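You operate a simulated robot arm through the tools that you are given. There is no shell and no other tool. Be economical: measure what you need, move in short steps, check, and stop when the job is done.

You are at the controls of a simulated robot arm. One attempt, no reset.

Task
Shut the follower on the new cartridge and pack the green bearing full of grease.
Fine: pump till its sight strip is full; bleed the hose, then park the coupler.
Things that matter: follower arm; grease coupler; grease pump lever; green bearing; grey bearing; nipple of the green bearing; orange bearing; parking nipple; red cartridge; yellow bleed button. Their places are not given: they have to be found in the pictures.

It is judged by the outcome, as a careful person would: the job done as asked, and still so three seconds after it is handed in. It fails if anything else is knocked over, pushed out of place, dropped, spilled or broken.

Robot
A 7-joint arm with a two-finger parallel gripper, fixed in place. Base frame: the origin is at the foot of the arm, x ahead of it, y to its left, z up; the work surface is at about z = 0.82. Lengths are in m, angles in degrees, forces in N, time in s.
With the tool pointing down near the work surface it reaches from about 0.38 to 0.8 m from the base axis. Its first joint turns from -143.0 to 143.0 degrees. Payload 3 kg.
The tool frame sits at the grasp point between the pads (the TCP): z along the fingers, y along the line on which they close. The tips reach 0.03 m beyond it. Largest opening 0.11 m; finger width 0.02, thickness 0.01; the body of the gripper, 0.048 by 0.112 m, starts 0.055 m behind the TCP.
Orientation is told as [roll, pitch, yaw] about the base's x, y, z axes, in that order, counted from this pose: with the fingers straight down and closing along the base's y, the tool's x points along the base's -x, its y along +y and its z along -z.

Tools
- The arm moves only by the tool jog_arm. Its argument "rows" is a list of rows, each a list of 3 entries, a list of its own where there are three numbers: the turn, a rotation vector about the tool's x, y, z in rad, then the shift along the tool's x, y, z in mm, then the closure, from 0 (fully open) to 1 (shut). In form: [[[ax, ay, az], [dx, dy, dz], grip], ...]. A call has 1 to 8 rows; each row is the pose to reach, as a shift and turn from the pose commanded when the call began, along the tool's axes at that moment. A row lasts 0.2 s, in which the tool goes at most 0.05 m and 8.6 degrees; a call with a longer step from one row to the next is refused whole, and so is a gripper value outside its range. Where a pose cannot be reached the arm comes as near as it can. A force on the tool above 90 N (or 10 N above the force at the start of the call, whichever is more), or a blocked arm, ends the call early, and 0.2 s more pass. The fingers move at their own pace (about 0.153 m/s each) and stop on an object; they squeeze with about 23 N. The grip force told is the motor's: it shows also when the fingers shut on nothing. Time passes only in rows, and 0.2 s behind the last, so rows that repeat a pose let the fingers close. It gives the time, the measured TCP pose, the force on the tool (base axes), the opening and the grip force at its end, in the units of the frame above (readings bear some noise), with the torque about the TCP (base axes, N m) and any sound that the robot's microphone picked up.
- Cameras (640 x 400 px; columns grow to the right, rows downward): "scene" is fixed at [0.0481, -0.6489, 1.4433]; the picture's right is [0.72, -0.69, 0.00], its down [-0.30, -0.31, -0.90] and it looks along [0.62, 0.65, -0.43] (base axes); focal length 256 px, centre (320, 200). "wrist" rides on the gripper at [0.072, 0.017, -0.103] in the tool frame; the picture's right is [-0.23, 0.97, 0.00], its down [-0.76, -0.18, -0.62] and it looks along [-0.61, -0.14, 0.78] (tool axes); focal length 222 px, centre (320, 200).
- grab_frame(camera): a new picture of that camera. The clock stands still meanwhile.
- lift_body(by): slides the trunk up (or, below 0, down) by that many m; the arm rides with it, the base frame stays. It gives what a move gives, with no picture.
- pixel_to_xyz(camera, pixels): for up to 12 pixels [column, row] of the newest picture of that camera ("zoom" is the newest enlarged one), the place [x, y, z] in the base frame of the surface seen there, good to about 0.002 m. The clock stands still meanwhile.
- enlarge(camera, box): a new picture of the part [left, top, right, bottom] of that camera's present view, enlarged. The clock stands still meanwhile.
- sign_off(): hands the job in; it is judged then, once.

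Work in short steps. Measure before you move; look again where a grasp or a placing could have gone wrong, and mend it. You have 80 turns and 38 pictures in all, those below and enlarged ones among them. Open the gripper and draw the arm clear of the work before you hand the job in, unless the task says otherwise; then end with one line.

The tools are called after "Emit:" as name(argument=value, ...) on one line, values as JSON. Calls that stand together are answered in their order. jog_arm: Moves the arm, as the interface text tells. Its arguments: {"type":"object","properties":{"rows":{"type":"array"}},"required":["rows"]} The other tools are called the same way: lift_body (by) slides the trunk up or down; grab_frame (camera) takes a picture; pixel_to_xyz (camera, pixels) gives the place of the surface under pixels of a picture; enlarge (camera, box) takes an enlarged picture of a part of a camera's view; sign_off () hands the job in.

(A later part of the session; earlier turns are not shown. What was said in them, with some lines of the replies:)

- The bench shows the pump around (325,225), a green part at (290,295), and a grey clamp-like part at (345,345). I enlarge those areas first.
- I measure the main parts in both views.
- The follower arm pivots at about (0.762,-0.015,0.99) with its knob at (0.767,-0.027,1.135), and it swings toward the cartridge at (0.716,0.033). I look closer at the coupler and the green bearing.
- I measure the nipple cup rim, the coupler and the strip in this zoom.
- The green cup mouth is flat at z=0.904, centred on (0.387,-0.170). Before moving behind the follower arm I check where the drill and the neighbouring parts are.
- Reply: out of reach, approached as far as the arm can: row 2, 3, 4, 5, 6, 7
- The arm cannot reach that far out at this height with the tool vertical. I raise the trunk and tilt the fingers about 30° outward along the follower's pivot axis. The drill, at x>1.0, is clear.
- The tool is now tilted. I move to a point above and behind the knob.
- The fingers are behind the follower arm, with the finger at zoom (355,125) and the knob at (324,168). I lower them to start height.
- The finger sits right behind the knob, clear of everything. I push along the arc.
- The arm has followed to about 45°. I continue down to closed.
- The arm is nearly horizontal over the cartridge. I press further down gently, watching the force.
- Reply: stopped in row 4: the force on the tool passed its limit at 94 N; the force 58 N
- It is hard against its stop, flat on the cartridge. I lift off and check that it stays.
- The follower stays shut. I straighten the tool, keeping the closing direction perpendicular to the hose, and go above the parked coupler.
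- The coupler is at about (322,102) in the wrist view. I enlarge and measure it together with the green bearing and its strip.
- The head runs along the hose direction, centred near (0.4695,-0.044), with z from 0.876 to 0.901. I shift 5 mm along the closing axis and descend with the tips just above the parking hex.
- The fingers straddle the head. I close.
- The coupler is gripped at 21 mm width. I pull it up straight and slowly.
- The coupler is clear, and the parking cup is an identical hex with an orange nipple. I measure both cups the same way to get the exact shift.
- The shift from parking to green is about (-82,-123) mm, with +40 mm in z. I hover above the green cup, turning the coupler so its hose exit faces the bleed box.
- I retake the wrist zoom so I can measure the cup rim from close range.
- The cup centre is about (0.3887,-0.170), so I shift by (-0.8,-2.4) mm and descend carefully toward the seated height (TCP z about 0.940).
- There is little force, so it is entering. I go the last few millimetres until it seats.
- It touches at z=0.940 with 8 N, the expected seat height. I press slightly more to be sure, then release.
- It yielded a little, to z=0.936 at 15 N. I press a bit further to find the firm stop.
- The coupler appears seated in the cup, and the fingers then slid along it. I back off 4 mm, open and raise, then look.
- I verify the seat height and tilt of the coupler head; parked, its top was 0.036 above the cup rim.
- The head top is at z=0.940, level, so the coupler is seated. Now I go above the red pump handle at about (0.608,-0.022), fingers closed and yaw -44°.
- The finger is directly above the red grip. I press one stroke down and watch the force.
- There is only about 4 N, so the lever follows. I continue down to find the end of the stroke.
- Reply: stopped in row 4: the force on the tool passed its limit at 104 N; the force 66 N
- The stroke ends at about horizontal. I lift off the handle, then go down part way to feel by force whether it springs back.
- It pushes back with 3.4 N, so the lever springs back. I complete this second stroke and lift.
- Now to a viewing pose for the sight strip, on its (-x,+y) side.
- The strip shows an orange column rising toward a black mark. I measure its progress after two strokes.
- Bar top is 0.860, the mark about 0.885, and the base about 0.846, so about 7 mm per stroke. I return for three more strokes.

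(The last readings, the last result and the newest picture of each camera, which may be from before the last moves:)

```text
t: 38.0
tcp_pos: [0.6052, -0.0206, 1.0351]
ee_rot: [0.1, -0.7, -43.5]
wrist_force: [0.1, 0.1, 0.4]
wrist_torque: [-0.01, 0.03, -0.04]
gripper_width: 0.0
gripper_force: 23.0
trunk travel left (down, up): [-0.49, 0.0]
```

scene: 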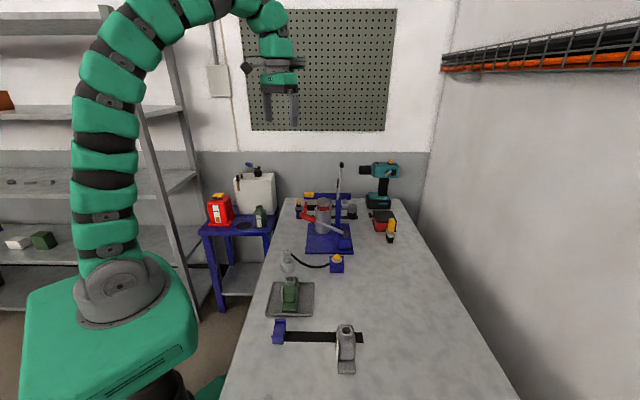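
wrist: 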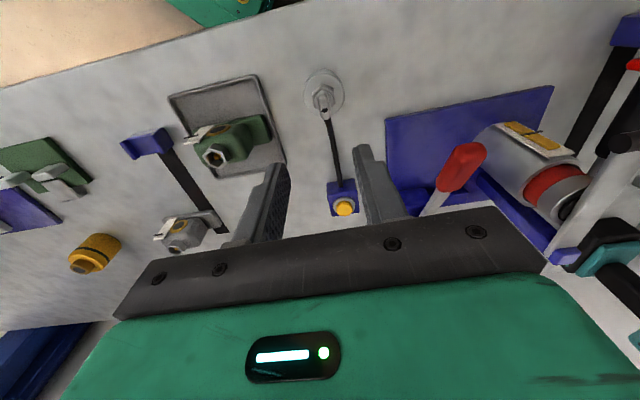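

Stroke 3 is done. Two more follow, with a slightly deeper bottom.

Emit:
jog_arm(rows=[[[0, 0, 0], [0, 0, 30], 1], [[0, 0, 0], [7, 0, 60], 1], [[0, 0, 0], [11, 0, 82], 1], [[0, 0, 0], [11, 0, 98], 1], [[0, 0, 0], [11, 0, 98], 1], [[0, 0, 0], [11, 0, 75], 1], [[0, 0, 0], [6, 0, 35], 1], [[0, 0, 0], [0, 0, 0], 1]])

Emit:
jog_arm(rows=[[[0, 0, 0], [0, 0, 30], 1], [[0, 0, 0], [7, 0, 60], 1], [[0, 0, 0], [11, 0, 82], 1], [[0, 0, 0], [11, 0, 98], 1], [[0, 0, 0], [11, 0, 98], 1], [[0, 0, 0], [11, 0, 75], 1], [[0, 0, 0], [6, 0, 35], 1], [[0, 0, 0], [0, 0, 0], 1]])

Emit:
jog_arm(rows=[[[0, 0, 0], [20, -33, 0], 1], [[0, 0, 0], [41, -66, 0], 1], [[0, 0, 0.1], [62, -99, 10], 1], [[0, 0, 0.2], [83, -132, 35], 1], [[0, 0, 0.286], [103, -152, 65], 1], [[0, 0, 0.286], [103, -162, 105], 1], [[0, 0, 0.286], [103, -162, 105], 1]])

Emit:
enlarge(camera="wrist", box=[160, 150, 320, 250])

```text
t: 39.8
tcp_pos: [0.6057, -0.0206, 1.0347]
ee_rot: [0.2, -0.7, -43.5]
wrist_force: [-0.9, 1.1, 0.2]
wrist_torque: [-0.01, 0.01, 0.03]
gripper_width: 0.0001
gripper_force: 22.8
trunk travel left (down, up): [-0.49, 0.0]
```

```text
t: 41.6
tcp_pos: [0.6063, -0.0191, 1.0341]
ee_rot: [0.2, -0.7, -43.6]
wrist_force: [-0.7, -0.5, -0.1]
wrist_torque: [-0.04, -0.02, 0.03]
gripper_width: 0.0
gripper_force: 22.7
trunk travel left (down, up): [-0.49, 0.0]
```

```text
t: 43.2
tcp_pos: [0.4219, -0.0659, 0.9284]
ee_rot: [0.5, -0.6, -60.0]
wrist_force: [0.5, 0.1, -0.1]
wrist_torque: [-0.02, 0.03, 0.0]
gripper_width: 0.0
gripper_force: 22.8
trunk travel left (down, up): [-0.49, 0.0]
```

```text
4.00 times, centred on (240, 200) of wrist
```

zoom: 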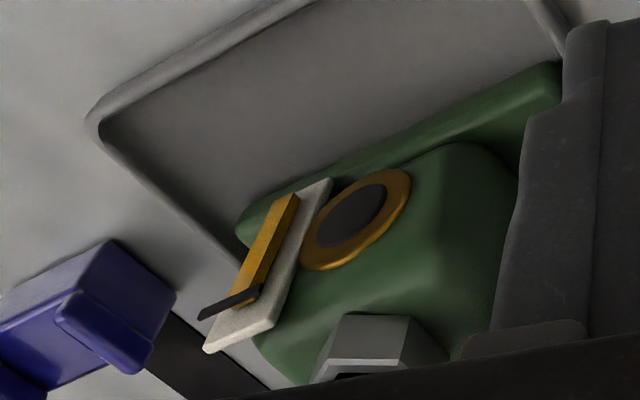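

The column now reaches the black mark. I measure the bar top against the mark.

Emit:
pixel_to_xyz(camera="zoom", pixels=[[290, 200], [255, 275], [246, 284], [238, 306], [246, 305], [240, 309], [232, 297], [215, 305], [255, 288], [205, 316], [205, 311], [262, 284]])

Emit:
enlarge(camera="wrist", box=[205, 205, 245, 245])

```text
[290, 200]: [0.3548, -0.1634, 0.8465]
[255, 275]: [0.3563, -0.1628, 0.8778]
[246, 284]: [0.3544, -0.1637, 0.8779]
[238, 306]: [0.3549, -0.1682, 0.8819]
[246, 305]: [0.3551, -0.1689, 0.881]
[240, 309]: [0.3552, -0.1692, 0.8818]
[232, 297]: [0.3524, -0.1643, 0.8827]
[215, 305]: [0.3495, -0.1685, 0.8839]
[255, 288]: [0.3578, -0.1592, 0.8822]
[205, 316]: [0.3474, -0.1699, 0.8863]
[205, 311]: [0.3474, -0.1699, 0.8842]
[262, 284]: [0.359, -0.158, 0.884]
```

```text
10.00 times, centred on (225, 225) of wrist
```

zoom: 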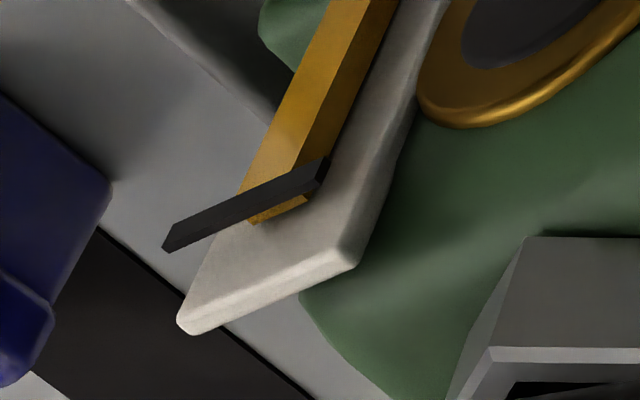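

I measure finely on this closer zoom.

Emit:
pixel_to_xyz(camera="zoom", pixels=[[265, 214], [280, 210], [300, 200], [255, 220], [255, 180], [285, 165], [230, 205], [232, 218], [190, 228], [190, 240], [305, 172], [318, 178]])

Emit:
pixel_to_xyz(camera="zoom", pixels=[[170, 230], [172, 247], [322, 162], [315, 190], [270, 192], [272, 205], [310, 200], [290, 205], [262, 219], [250, 188], [280, 175], [345, 262]])

```text
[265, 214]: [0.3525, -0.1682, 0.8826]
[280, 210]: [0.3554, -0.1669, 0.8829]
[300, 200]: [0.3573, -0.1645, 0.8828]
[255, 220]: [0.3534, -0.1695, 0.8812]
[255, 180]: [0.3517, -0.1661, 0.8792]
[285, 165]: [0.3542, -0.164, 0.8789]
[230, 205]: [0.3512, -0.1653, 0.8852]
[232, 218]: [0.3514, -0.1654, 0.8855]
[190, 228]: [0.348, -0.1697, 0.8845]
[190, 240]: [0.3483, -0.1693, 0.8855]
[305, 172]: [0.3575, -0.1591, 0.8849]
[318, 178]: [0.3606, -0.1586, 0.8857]
```

```text
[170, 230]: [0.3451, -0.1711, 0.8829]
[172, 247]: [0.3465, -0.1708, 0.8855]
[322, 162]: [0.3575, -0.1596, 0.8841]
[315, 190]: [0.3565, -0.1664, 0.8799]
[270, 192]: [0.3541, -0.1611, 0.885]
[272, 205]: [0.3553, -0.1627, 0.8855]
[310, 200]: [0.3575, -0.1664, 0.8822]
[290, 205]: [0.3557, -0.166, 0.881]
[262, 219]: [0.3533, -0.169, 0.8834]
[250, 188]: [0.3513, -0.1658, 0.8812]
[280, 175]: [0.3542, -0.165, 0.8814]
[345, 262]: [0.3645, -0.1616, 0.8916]
```

The bar top is at 0.8825 and the mark centre at about 0.8845, so roughly a third of a stroke is missing. I return for one partial stroke.

Emit:
jog_arm(rows=[[[0, 0, 0], [0, 0, -45], 1], [[0, 0, -0.05], [-3, 12, -90], 1], [[0, 0, -0.1], [-10, 45, -105], 1], [[0, 0, -0.15], [-20, 80, -105], 1], [[0, 0, -0.2], [-30, 115, -105], 1], [[0, 0, -0.25], [-40, 150, -105], 1], [[0, 0, -0.288], [-51, 185, -105], 1], [[0, 0, -0.288], [-51, 185, -105], 1]])

Emit:
jog_arm(rows=[[[0, 0, 0], [0, 0, 30], 1], [[0, 0, 0], [5, 0, 45], 1], [[0, 0, 0], [5, 0, 52], 1], [[0, 0, 0], [5, 0, 52], 1]])

Emit:
jog_arm(rows=[[[0, 0, 0], [-3, 0, -25], 1], [[0, 0, 0], [-5, 0, -52], 1], [[0, 0, 0], [15, -33, -52], 1], [[0, 0, 0], [36, -66, -52], 1], [[0, 0, 0.1], [57, -99, -42], 1], [[0, 0, 0.2], [78, -132, -17], 1], [[0, 0, 0.286], [98, -152, 13], 1], [[0, 0, 0.286], [98, -162, 53], 1]])

Emit:
enlarge(camera="wrist", box=[205, 205, 245, 245])

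```text
t: 45.0
tcp_pos: [0.6061, -0.017, 1.0346]
ee_rot: [0.3, -0.7, -43.5]
wrist_force: [-0.6, -0.1, -0.3]
wrist_torque: [0.0, 0.03, 0.02]
gripper_width: 0.0002
gripper_force: 23.3
trunk travel left (down, up): [-0.49, 0.0]
```

```text
t: 46.0
tcp_pos: [0.6025, -0.0148, 0.9813]
ee_rot: [0.3, -0.8, -43.4]
wrist_force: [0.2, 0.0, 1.2]
wrist_torque: [-0.02, 0.0, 0.03]
gripper_width: 0.0001
gripper_force: 22.7
trunk travel left (down, up): [-0.49, 0.0]
```

```text
t: 47.8
tcp_pos: [0.4215, -0.0648, 0.9286]
ee_rot: [0.5, -0.6, -59.9]
wrist_force: [0.1, 0.4, -0.1]
wrist_torque: [-0.01, 0.0, 0.01]
gripper_width: 0.0
gripper_force: 23.0
trunk travel left (down, up): [-0.49, 0.0]
```

```text
10.00 times, centred on (225, 225) of wrist
```

zoom: 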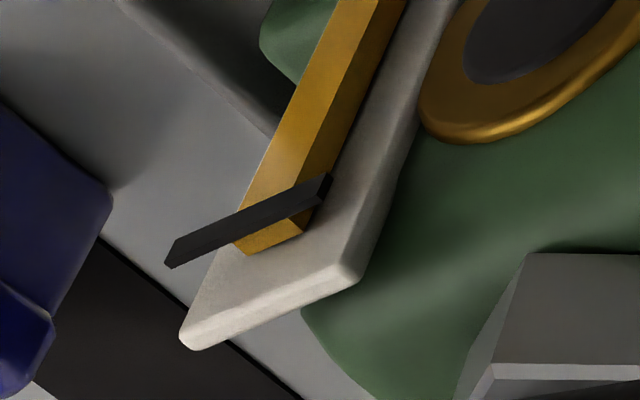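

The column end now shows beyond the mark line. I measure it.

Emit:
pixel_to_xyz(camera="zoom", pixels=[[250, 245], [270, 238], [290, 230], [250, 252], [270, 245], [295, 233], [262, 180], [220, 228], [190, 250], [190, 240], [318, 185], [325, 185]])

Emit:
pixel_to_xyz(camera="zoom", pixels=[[245, 235], [265, 228], [285, 222], [298, 226], [280, 240], [240, 240], [200, 242], [210, 240], [230, 230], [300, 195], [310, 180], [170, 262]])

```text
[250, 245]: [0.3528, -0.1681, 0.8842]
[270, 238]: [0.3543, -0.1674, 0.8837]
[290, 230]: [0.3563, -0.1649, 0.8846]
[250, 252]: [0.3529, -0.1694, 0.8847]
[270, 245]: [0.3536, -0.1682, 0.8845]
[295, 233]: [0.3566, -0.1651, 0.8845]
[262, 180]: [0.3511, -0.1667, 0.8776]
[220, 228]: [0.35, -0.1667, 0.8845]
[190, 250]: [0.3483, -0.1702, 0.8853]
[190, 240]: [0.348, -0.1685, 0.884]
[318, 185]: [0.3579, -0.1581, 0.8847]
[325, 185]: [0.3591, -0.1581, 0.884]
```

```text
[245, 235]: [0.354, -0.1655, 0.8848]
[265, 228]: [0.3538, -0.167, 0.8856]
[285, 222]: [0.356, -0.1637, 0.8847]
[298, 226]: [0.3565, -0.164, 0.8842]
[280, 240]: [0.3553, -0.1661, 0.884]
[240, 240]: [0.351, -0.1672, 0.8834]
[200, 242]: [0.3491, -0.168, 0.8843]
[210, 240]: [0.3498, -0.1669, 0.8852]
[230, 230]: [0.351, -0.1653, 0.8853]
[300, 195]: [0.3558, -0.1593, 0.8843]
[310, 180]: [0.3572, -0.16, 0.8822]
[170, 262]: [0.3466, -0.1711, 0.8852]
```

The bar top (0.8844) is level with the mark, so the strip is full. Next is the bleed: I go above the yellow button at (0.591,-0.168), travelling high over the hose.

Emit:
jog_arm(rows=[[[0, 0, 0], [0, 0, -40], 1], [[0, 0, 0], [-15, 8, -80], 1], [[0, 0, 0], [-50, 27, -90], 1], [[0, 0, 0], [-90, 49, -90], 1], [[0, 0, 0], [-130, 71, -90], 1], [[0, 0, 0], [-174, 95, -80], 1], [[0, 0, 0], [-174, 95, -40], 1], [[0, 0, 0], [-174, 95, -31], 1]])

Emit:
enlarge(camera="scene", box=[270, 210, 370, 300])

```text
refused: row 6 steps farther than a row can; nothing moved
```

```text
4.44 times, centred on (320, 255) of scene
```

zoom: 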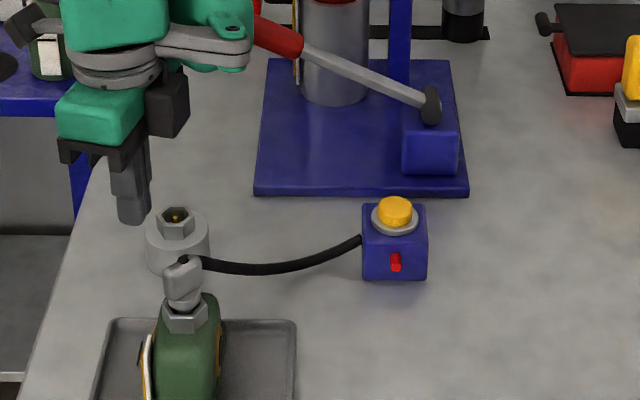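

A row was too long. The box now shows a red pressure pin at zoom (396,262), which confirms that bleeding is needed. I measure the button and re-send with a shorter step.

Emit:
pixel_to_xyz(camera="zoom", pixels=[[395, 203], [395, 212], [383, 207], [407, 207], [378, 222], [414, 222]])

Emit:
jog_arm(rows=[[[0, 0, 0], [0, 0, -40], 1], [[0, 0, 0], [-15, 8, -80], 1], [[0, 0, 0], [-50, 27, -90], 1], [[0, 0, 0], [-90, 49, -90], 1], [[0, 0, 0], [-130, 71, -90], 1], [[0, 0, 0], [-165, 90, -80], 1], [[0, 0, 0], [-174, 95, -45], 1], [[0, 0, 0], [-174, 95, -31], 1]])

```text
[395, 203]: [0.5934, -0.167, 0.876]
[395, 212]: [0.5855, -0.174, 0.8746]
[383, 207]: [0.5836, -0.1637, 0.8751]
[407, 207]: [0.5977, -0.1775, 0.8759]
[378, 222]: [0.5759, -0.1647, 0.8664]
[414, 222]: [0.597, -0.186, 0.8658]
```

```text
t: 49.6
tcp_pos: [0.5887, -0.1687, 0.9627]
ee_rot: [0.5, -0.6, -59.9]
wrist_force: [-0.4, -0.5, 0.6]
wrist_torque: [-0.02, 0.03, 0.01]
gripper_width: 0.0002
gripper_force: 23.6
trunk travel left (down, up): [-0.49, 0.0]
```

I am above the button. I press down about 6 mm past contact and hold.

Emit:
jog_arm(rows=[[[0, 0, 0], [-2, 1, 25], 1], [[0, 0, 0], [-2, 1, 48], 1], [[0, 0, 0], [-2, 1, 57], 1], [[0, 0, 0], [-2, 1, 60], 1], [[0, 0, 0], [-2, 1, 62], 1], [[0, 0, 0], [-2, 1, 62], 1], [[0, 0, 0], [-2, 1, 62], 1], [[0, 0, 0], [-2, 1, 62], 1]])

```text
t: 51.4
tcp_pos: [0.5928, -0.169, 0.9013]
ee_rot: [0.4, -0.8, -59.9]
wrist_force: [2.4, 0.7, 4.6]
wrist_torque: [0.05, -0.05, 0.0]
gripper_width: 0.0001
gripper_force: 23.3
trunk travel left (down, up): [-0.49, 0.0]
heard: click
```

A click was heard. I hold a little longer, then lift off and check the red pin.

Emit:
jog_arm(rows=[[[0, 0, 0], [0, 0, 1], 1], [[0, 0, 0], [0, 0, 1], 1], [[0, 0, 0], [0, 0, 1], 1], [[0, 0, 0], [0, 0, 1], 1], [[0, 0, 0], [0, 0, -20], 1], [[0, 0, 0], [0, 0, -60], 1], [[0, 0, 0], [0, 0, -95], 1]])

Emit:
enlarge(camera="scene", box=[270, 210, 370, 300])

```text
t: 53.0
tcp_pos: [0.591, -0.1681, 0.9937]
ee_rot: [0.4, -0.7, -59.9]
wrist_force: [0.9, -0.2, 0.5]
wrist_torque: [0.0, -0.01, 0.04]
gripper_width: 0.0002
gripper_force: 22.8
trunk travel left (down, up): [-0.49, 0.0]
```

```text
4.44 times, centred on (320, 255) of scene
```

zoom: 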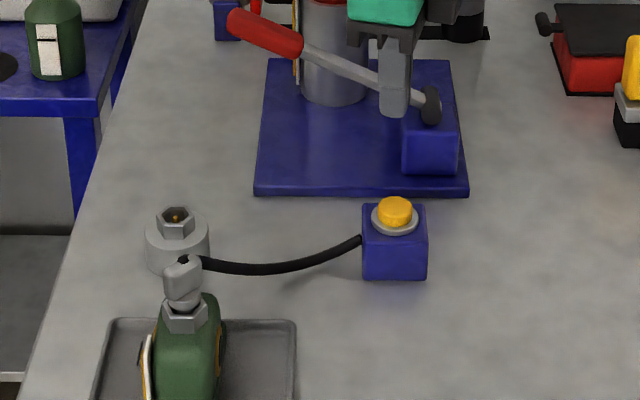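

The red pin is gone, so the hose is bled. I go above the coupler on the green nipple, yaw 0, gripper opened to 44 mm.

Emit:
jog_arm(rows=[[[0, 0, -0.13], [0, 0, -40], 1], [[0, 0, -0.26], [12, -20, -66], 1], [[0, 0, -0.39], [26, -46, -66], 1], [[0, 0, -0.52], [41, -73, -66], 0.6], [[0, 0, -0.65], [56, -100, -66], 0.6], [[0, 0, -0.78], [71, -126, -66], 0.6], [[0, 0, -0.91], [86, -152, -66], 0.6], [[0, 0, -1.045], [99.6, -177, -66], 0.6]])

```text
t: 54.8
tcp_pos: [0.3859, -0.1724, 1.0588]
ee_rot: [-0.4, -0.7, 0.0]
wrist_force: [-0.5, 0.2, 0.2]
wrist_torque: [0.0, -0.01, -0.01]
gripper_width: 0.0441
gripper_force: 0.1
trunk travel left (down, up): [-0.49, 0.0]
```

I descend onto the head to the same grasp height as before (z about 0.940).

Emit:
jog_arm(rows=[[[-0.007, 0.012, 0], [-2, 1.5, 40], 0.6], [[-0.007, 0.012, 0], [-2, 1.5, 75], 0.6], [[-0.007, 0.012, 0], [-2, 1.5, 100], 0.6], [[-0.007, 0.012, 0], [-2, 1.5, 118.5], 0.6], [[-0.007, 0.012, 0], [-2, 1.5, 118.5], 0.6]])

Emit:
enlarge(camera="scene", box=[270, 240, 330, 290])

```text
t: 56.0
tcp_pos: [0.3913, -0.1699, 0.9392]
ee_rot: [0.1, -0.1, 0.0]
wrist_force: [0.3, -0.2, 0.9]
wrist_torque: [0.0, 0.03, 0.05]
gripper_width: 0.0441
gripper_force: 0.0
trunk travel left (down, up): [-0.49, 0.0]
```

```text
8.00 times, centred on (300, 265) of scene
```

zoom: 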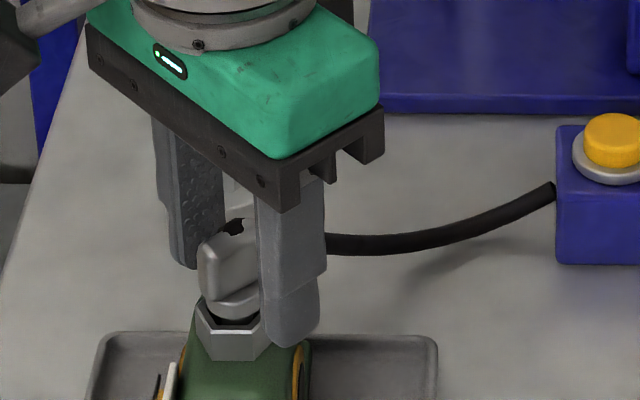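

The fingers straddle the head but sit about 3 mm too far in +x, so I correct that and close.

Emit:
jog_arm(rows=[[[0, 0, 0], [2.8, 0, 0], 0.6], [[0, 0, 0], [2.8, -0.5, 0], 0.8], [[0, 0, 0], [2.8, -0.5, 0], 1], [[0, 0, 0], [2.8, -0.5, 0], 1], [[0, 0, 0], [2.8, -0.5, 0], 1]])

```text
t: 57.2
tcp_pos: [0.3878, -0.1699, 0.9406]
ee_rot: [0.1, 0.0, 0.1]
wrist_force: [0.1, 2.0, 1.1]
wrist_torque: [0.1, 0.07, 0.0]
gripper_width: 0.0211
gripper_force: 23.3
trunk travel left (down, up): [-0.49, 0.0]
```

It is gripped at the same width as before. I pull it up slowly, watching for resistance.

Emit:
jog_arm(rows=[[[0, 0, 0], [0, 0, -3], 1], [[0, 0, 0], [0, 0, -6], 1], [[0, 0, 0], [0, 0, -10], 1], [[0, 0, 0], [0, 0, -15], 1], [[0, 0, 0], [0, 0, -22], 1], [[0, 0, 0], [0, 0, -30], 1], [[0, 0, 0], [0, 0, -36], 1]])

```text
t: 58.8
tcp_pos: [0.3872, -0.1703, 0.9759]
ee_rot: [0.1, 0.0, 0.1]
wrist_force: [-0.8, -0.5, -1.7]
wrist_torque: [0.01, 0.01, -0.02]
gripper_width: 0.0211
gripper_force: 23.3
trunk travel left (down, up): [-0.49, 0.0]
```

The coupler came free without resistance. I carry it above the parking nipple, reversing the earlier shift and turn.

Emit:
jog_arm(rows=[[[0, 0, 0], [0, 0, -5], 1], [[0, 0, 0.128], [-14, 21, -5], 1], [[0, 0, 0.256], [-28, 42, -5], 1], [[0, 0, 0.384], [-42, 62, -5], 1], [[0, 0, 0.512], [-56, 83, -5], 1], [[0, 0, 0.64], [-70, 104, -5], 1], [[0, 0, 0.768], [-84, 124.2, -5], 1], [[0, 0, 0.768], [-84, 124.2, -5], 1]])

Emit:
enlarge(camera="wrist", box=[260, 70, 380, 160])

```text
t: 60.6
tcp_pos: [0.4716, -0.0464, 0.9796]
ee_rot: [0.0, 0.0, -44.0]
wrist_force: [-0.1, 1.4, -0.6]
wrist_torque: [-0.02, 0.03, 0.0]
gripper_width: 0.0209
gripper_force: 22.9
trunk travel left (down, up): [-0.49, 0.0]
```

```text
4.44 times, centred on (320, 115) of wrist
```

zoom: 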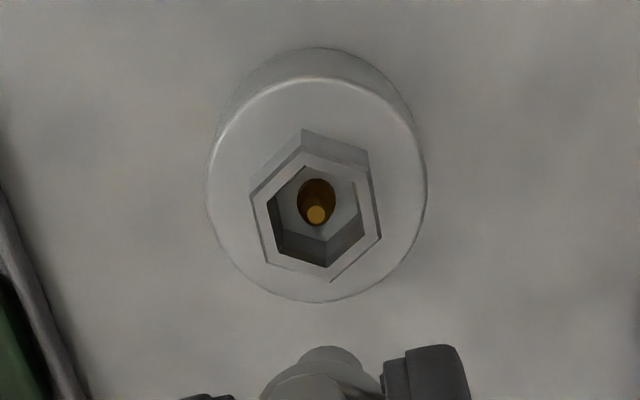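

Emit:
pixel_to_xyz(camera="zoom", pixels=[[316, 215], [303, 156], [366, 172], [380, 235], [330, 278], [266, 262], [252, 198], [330, 355]])

```text
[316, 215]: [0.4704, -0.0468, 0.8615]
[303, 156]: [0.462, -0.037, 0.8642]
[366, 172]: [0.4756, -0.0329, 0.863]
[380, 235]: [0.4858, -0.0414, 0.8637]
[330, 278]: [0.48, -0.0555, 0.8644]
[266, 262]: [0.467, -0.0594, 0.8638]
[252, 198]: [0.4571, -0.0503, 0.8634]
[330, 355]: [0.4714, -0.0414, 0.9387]
```

The parking cup centre (0.4713,-0.0461) matches the TCP. I descend.

Emit:
jog_arm(rows=[[[0, 0, 0], [0, 0, 25], 1], [[0, 0, 0], [0, 0, 45], 1], [[0, 0, 0], [0, 0, 55], 1], [[0, 0, 0], [0, 0, 62], 1], [[0, 0, 0], [0, 0, 68], 1], [[0, 0, 0], [0, 0, 73], 1], [[0, 0, 0], [0, 0, 77], 1], [[0, 0, 0], [0, 0, 80], 1]])

Emit:
jog_arm(rows=[[[0, 0, 0], [0, 0, 1.5], 1], [[0, 0, 0], [0, 0, 3], 1], [[0, 0, 0], [0, 0, 3], 1]])

```text
t: 62.4
tcp_pos: [0.4705, -0.045, 0.9001]
ee_rot: [0.0, 0.1, -44.0]
wrist_force: [-8.2, 5.6, 0.2]
wrist_torque: [0.26, 0.34, -0.03]
gripper_width: 0.0209
gripper_force: 22.8
trunk travel left (down, up): [-0.49, 0.0]
```

```text
t: 63.2
tcp_pos: [0.4715, -0.0459, 0.8979]
ee_rot: [0.1, 0.0, -44.0]
wrist_force: [-4.5, 3.9, 10.4]
wrist_torque: [0.06, 0.17, 0.04]
gripper_width: 0.0206
gripper_force: 22.7
trunk travel left (down, up): [-0.49, 0.0]
```

It is seated at z=0.898 with 10 N up, the same as the original parked height. I release and raise.

Emit:
jog_arm(rows=[[[0, 0, 0], [0.5, 0, -2], 0.8], [[0, 0, 0], [0.5, 0, -2], 0.5], [[0, 0, 0], [0.5, 0, -2], 0.5], [[0, 0, 0], [0, 0, -15], 0.5], [[0, 0, 0], [0, 0, -55], 0.5], [[0, 0, 0], [0, 0, -100], 0.5], [[0, 0, 0], [0, 0, -145], 0.5], [[0, 0, 0], [0, 0, -190], 0.5]])

Emit:
jog_arm(rows=[[[0, 0, 0], [0, 0, -45], 0.3], [[0, 0, 0], [0, 0, -90], 0.3], [[0, 0, 0], [0, 0, -130], 0], [[0, 0, 0], [0, 0, -130], 0]])

Emit:
enlarge(camera="scene", box=[240, 170, 400, 380])

```text
t: 65.0
tcp_pos: [0.4692, -0.0462, 1.0879]
ee_rot: [0.0, 0.1, -44.0]
wrist_force: [-0.3, 0.1, -0.3]
wrist_torque: [0.02, -0.01, -0.01]
gripper_width: 0.0549
gripper_force: 0.1
trunk travel left (down, up): [-0.49, 0.0]
```

```text
t: 66.0
tcp_pos: [0.4713, -0.0478, 1.2184]
ee_rot: [0.1, 0.1, -44.0]
wrist_force: [-0.7, -0.1, -0.2]
wrist_torque: [0.01, -0.01, 0.05]
gripper_width: 0.1102
gripper_force: 0.0
trunk travel left (down, up): [-0.49, 0.0]
```

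```text
1.90 times, centred on (320, 275) of scene
```

zoom: 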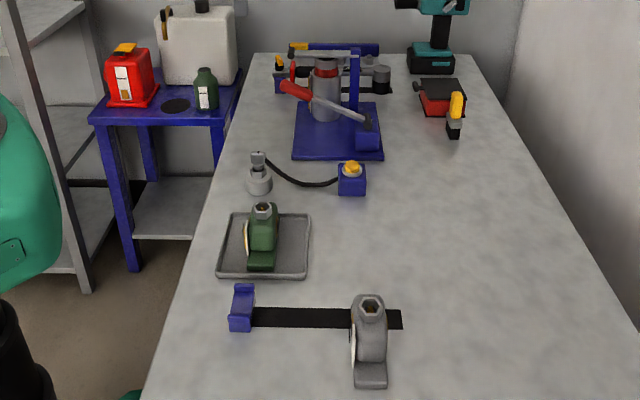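

All looks in place. I check the coupler's top height, where 0.900 is its original parked height.

Emit:
pixel_to_xyz(camera="zoom", pixels=[[258, 154], [256, 158], [261, 158], [265, 206], [325, 53], [290, 88]])

Emit:
enlarge(camera="scene", box=[265, 240, 345, 310])

```text
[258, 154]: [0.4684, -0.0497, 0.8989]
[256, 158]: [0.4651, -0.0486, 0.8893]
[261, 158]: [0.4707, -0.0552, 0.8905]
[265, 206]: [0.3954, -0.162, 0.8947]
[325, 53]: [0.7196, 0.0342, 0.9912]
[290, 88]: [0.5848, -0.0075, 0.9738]
```

```text
5.71 times, centred on (305, 275) of scene
```

zoom: 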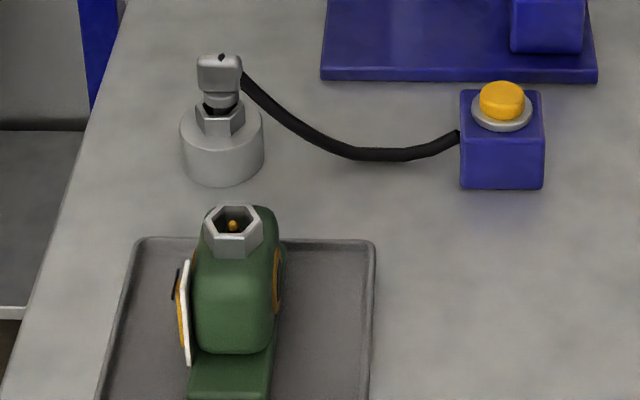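

The coupler is back at its parked height, the strip is full to the mark, the red pin is in, the follower is shut, and the arm is clear. I hand in.

Emit:
sign_off()

```text
The job is handed in.
```

The follower is shut on the new cartridge, the green bearing is packed with its sight strip up to the mark, the hose is bled, and the coupler is parked on its nipple.
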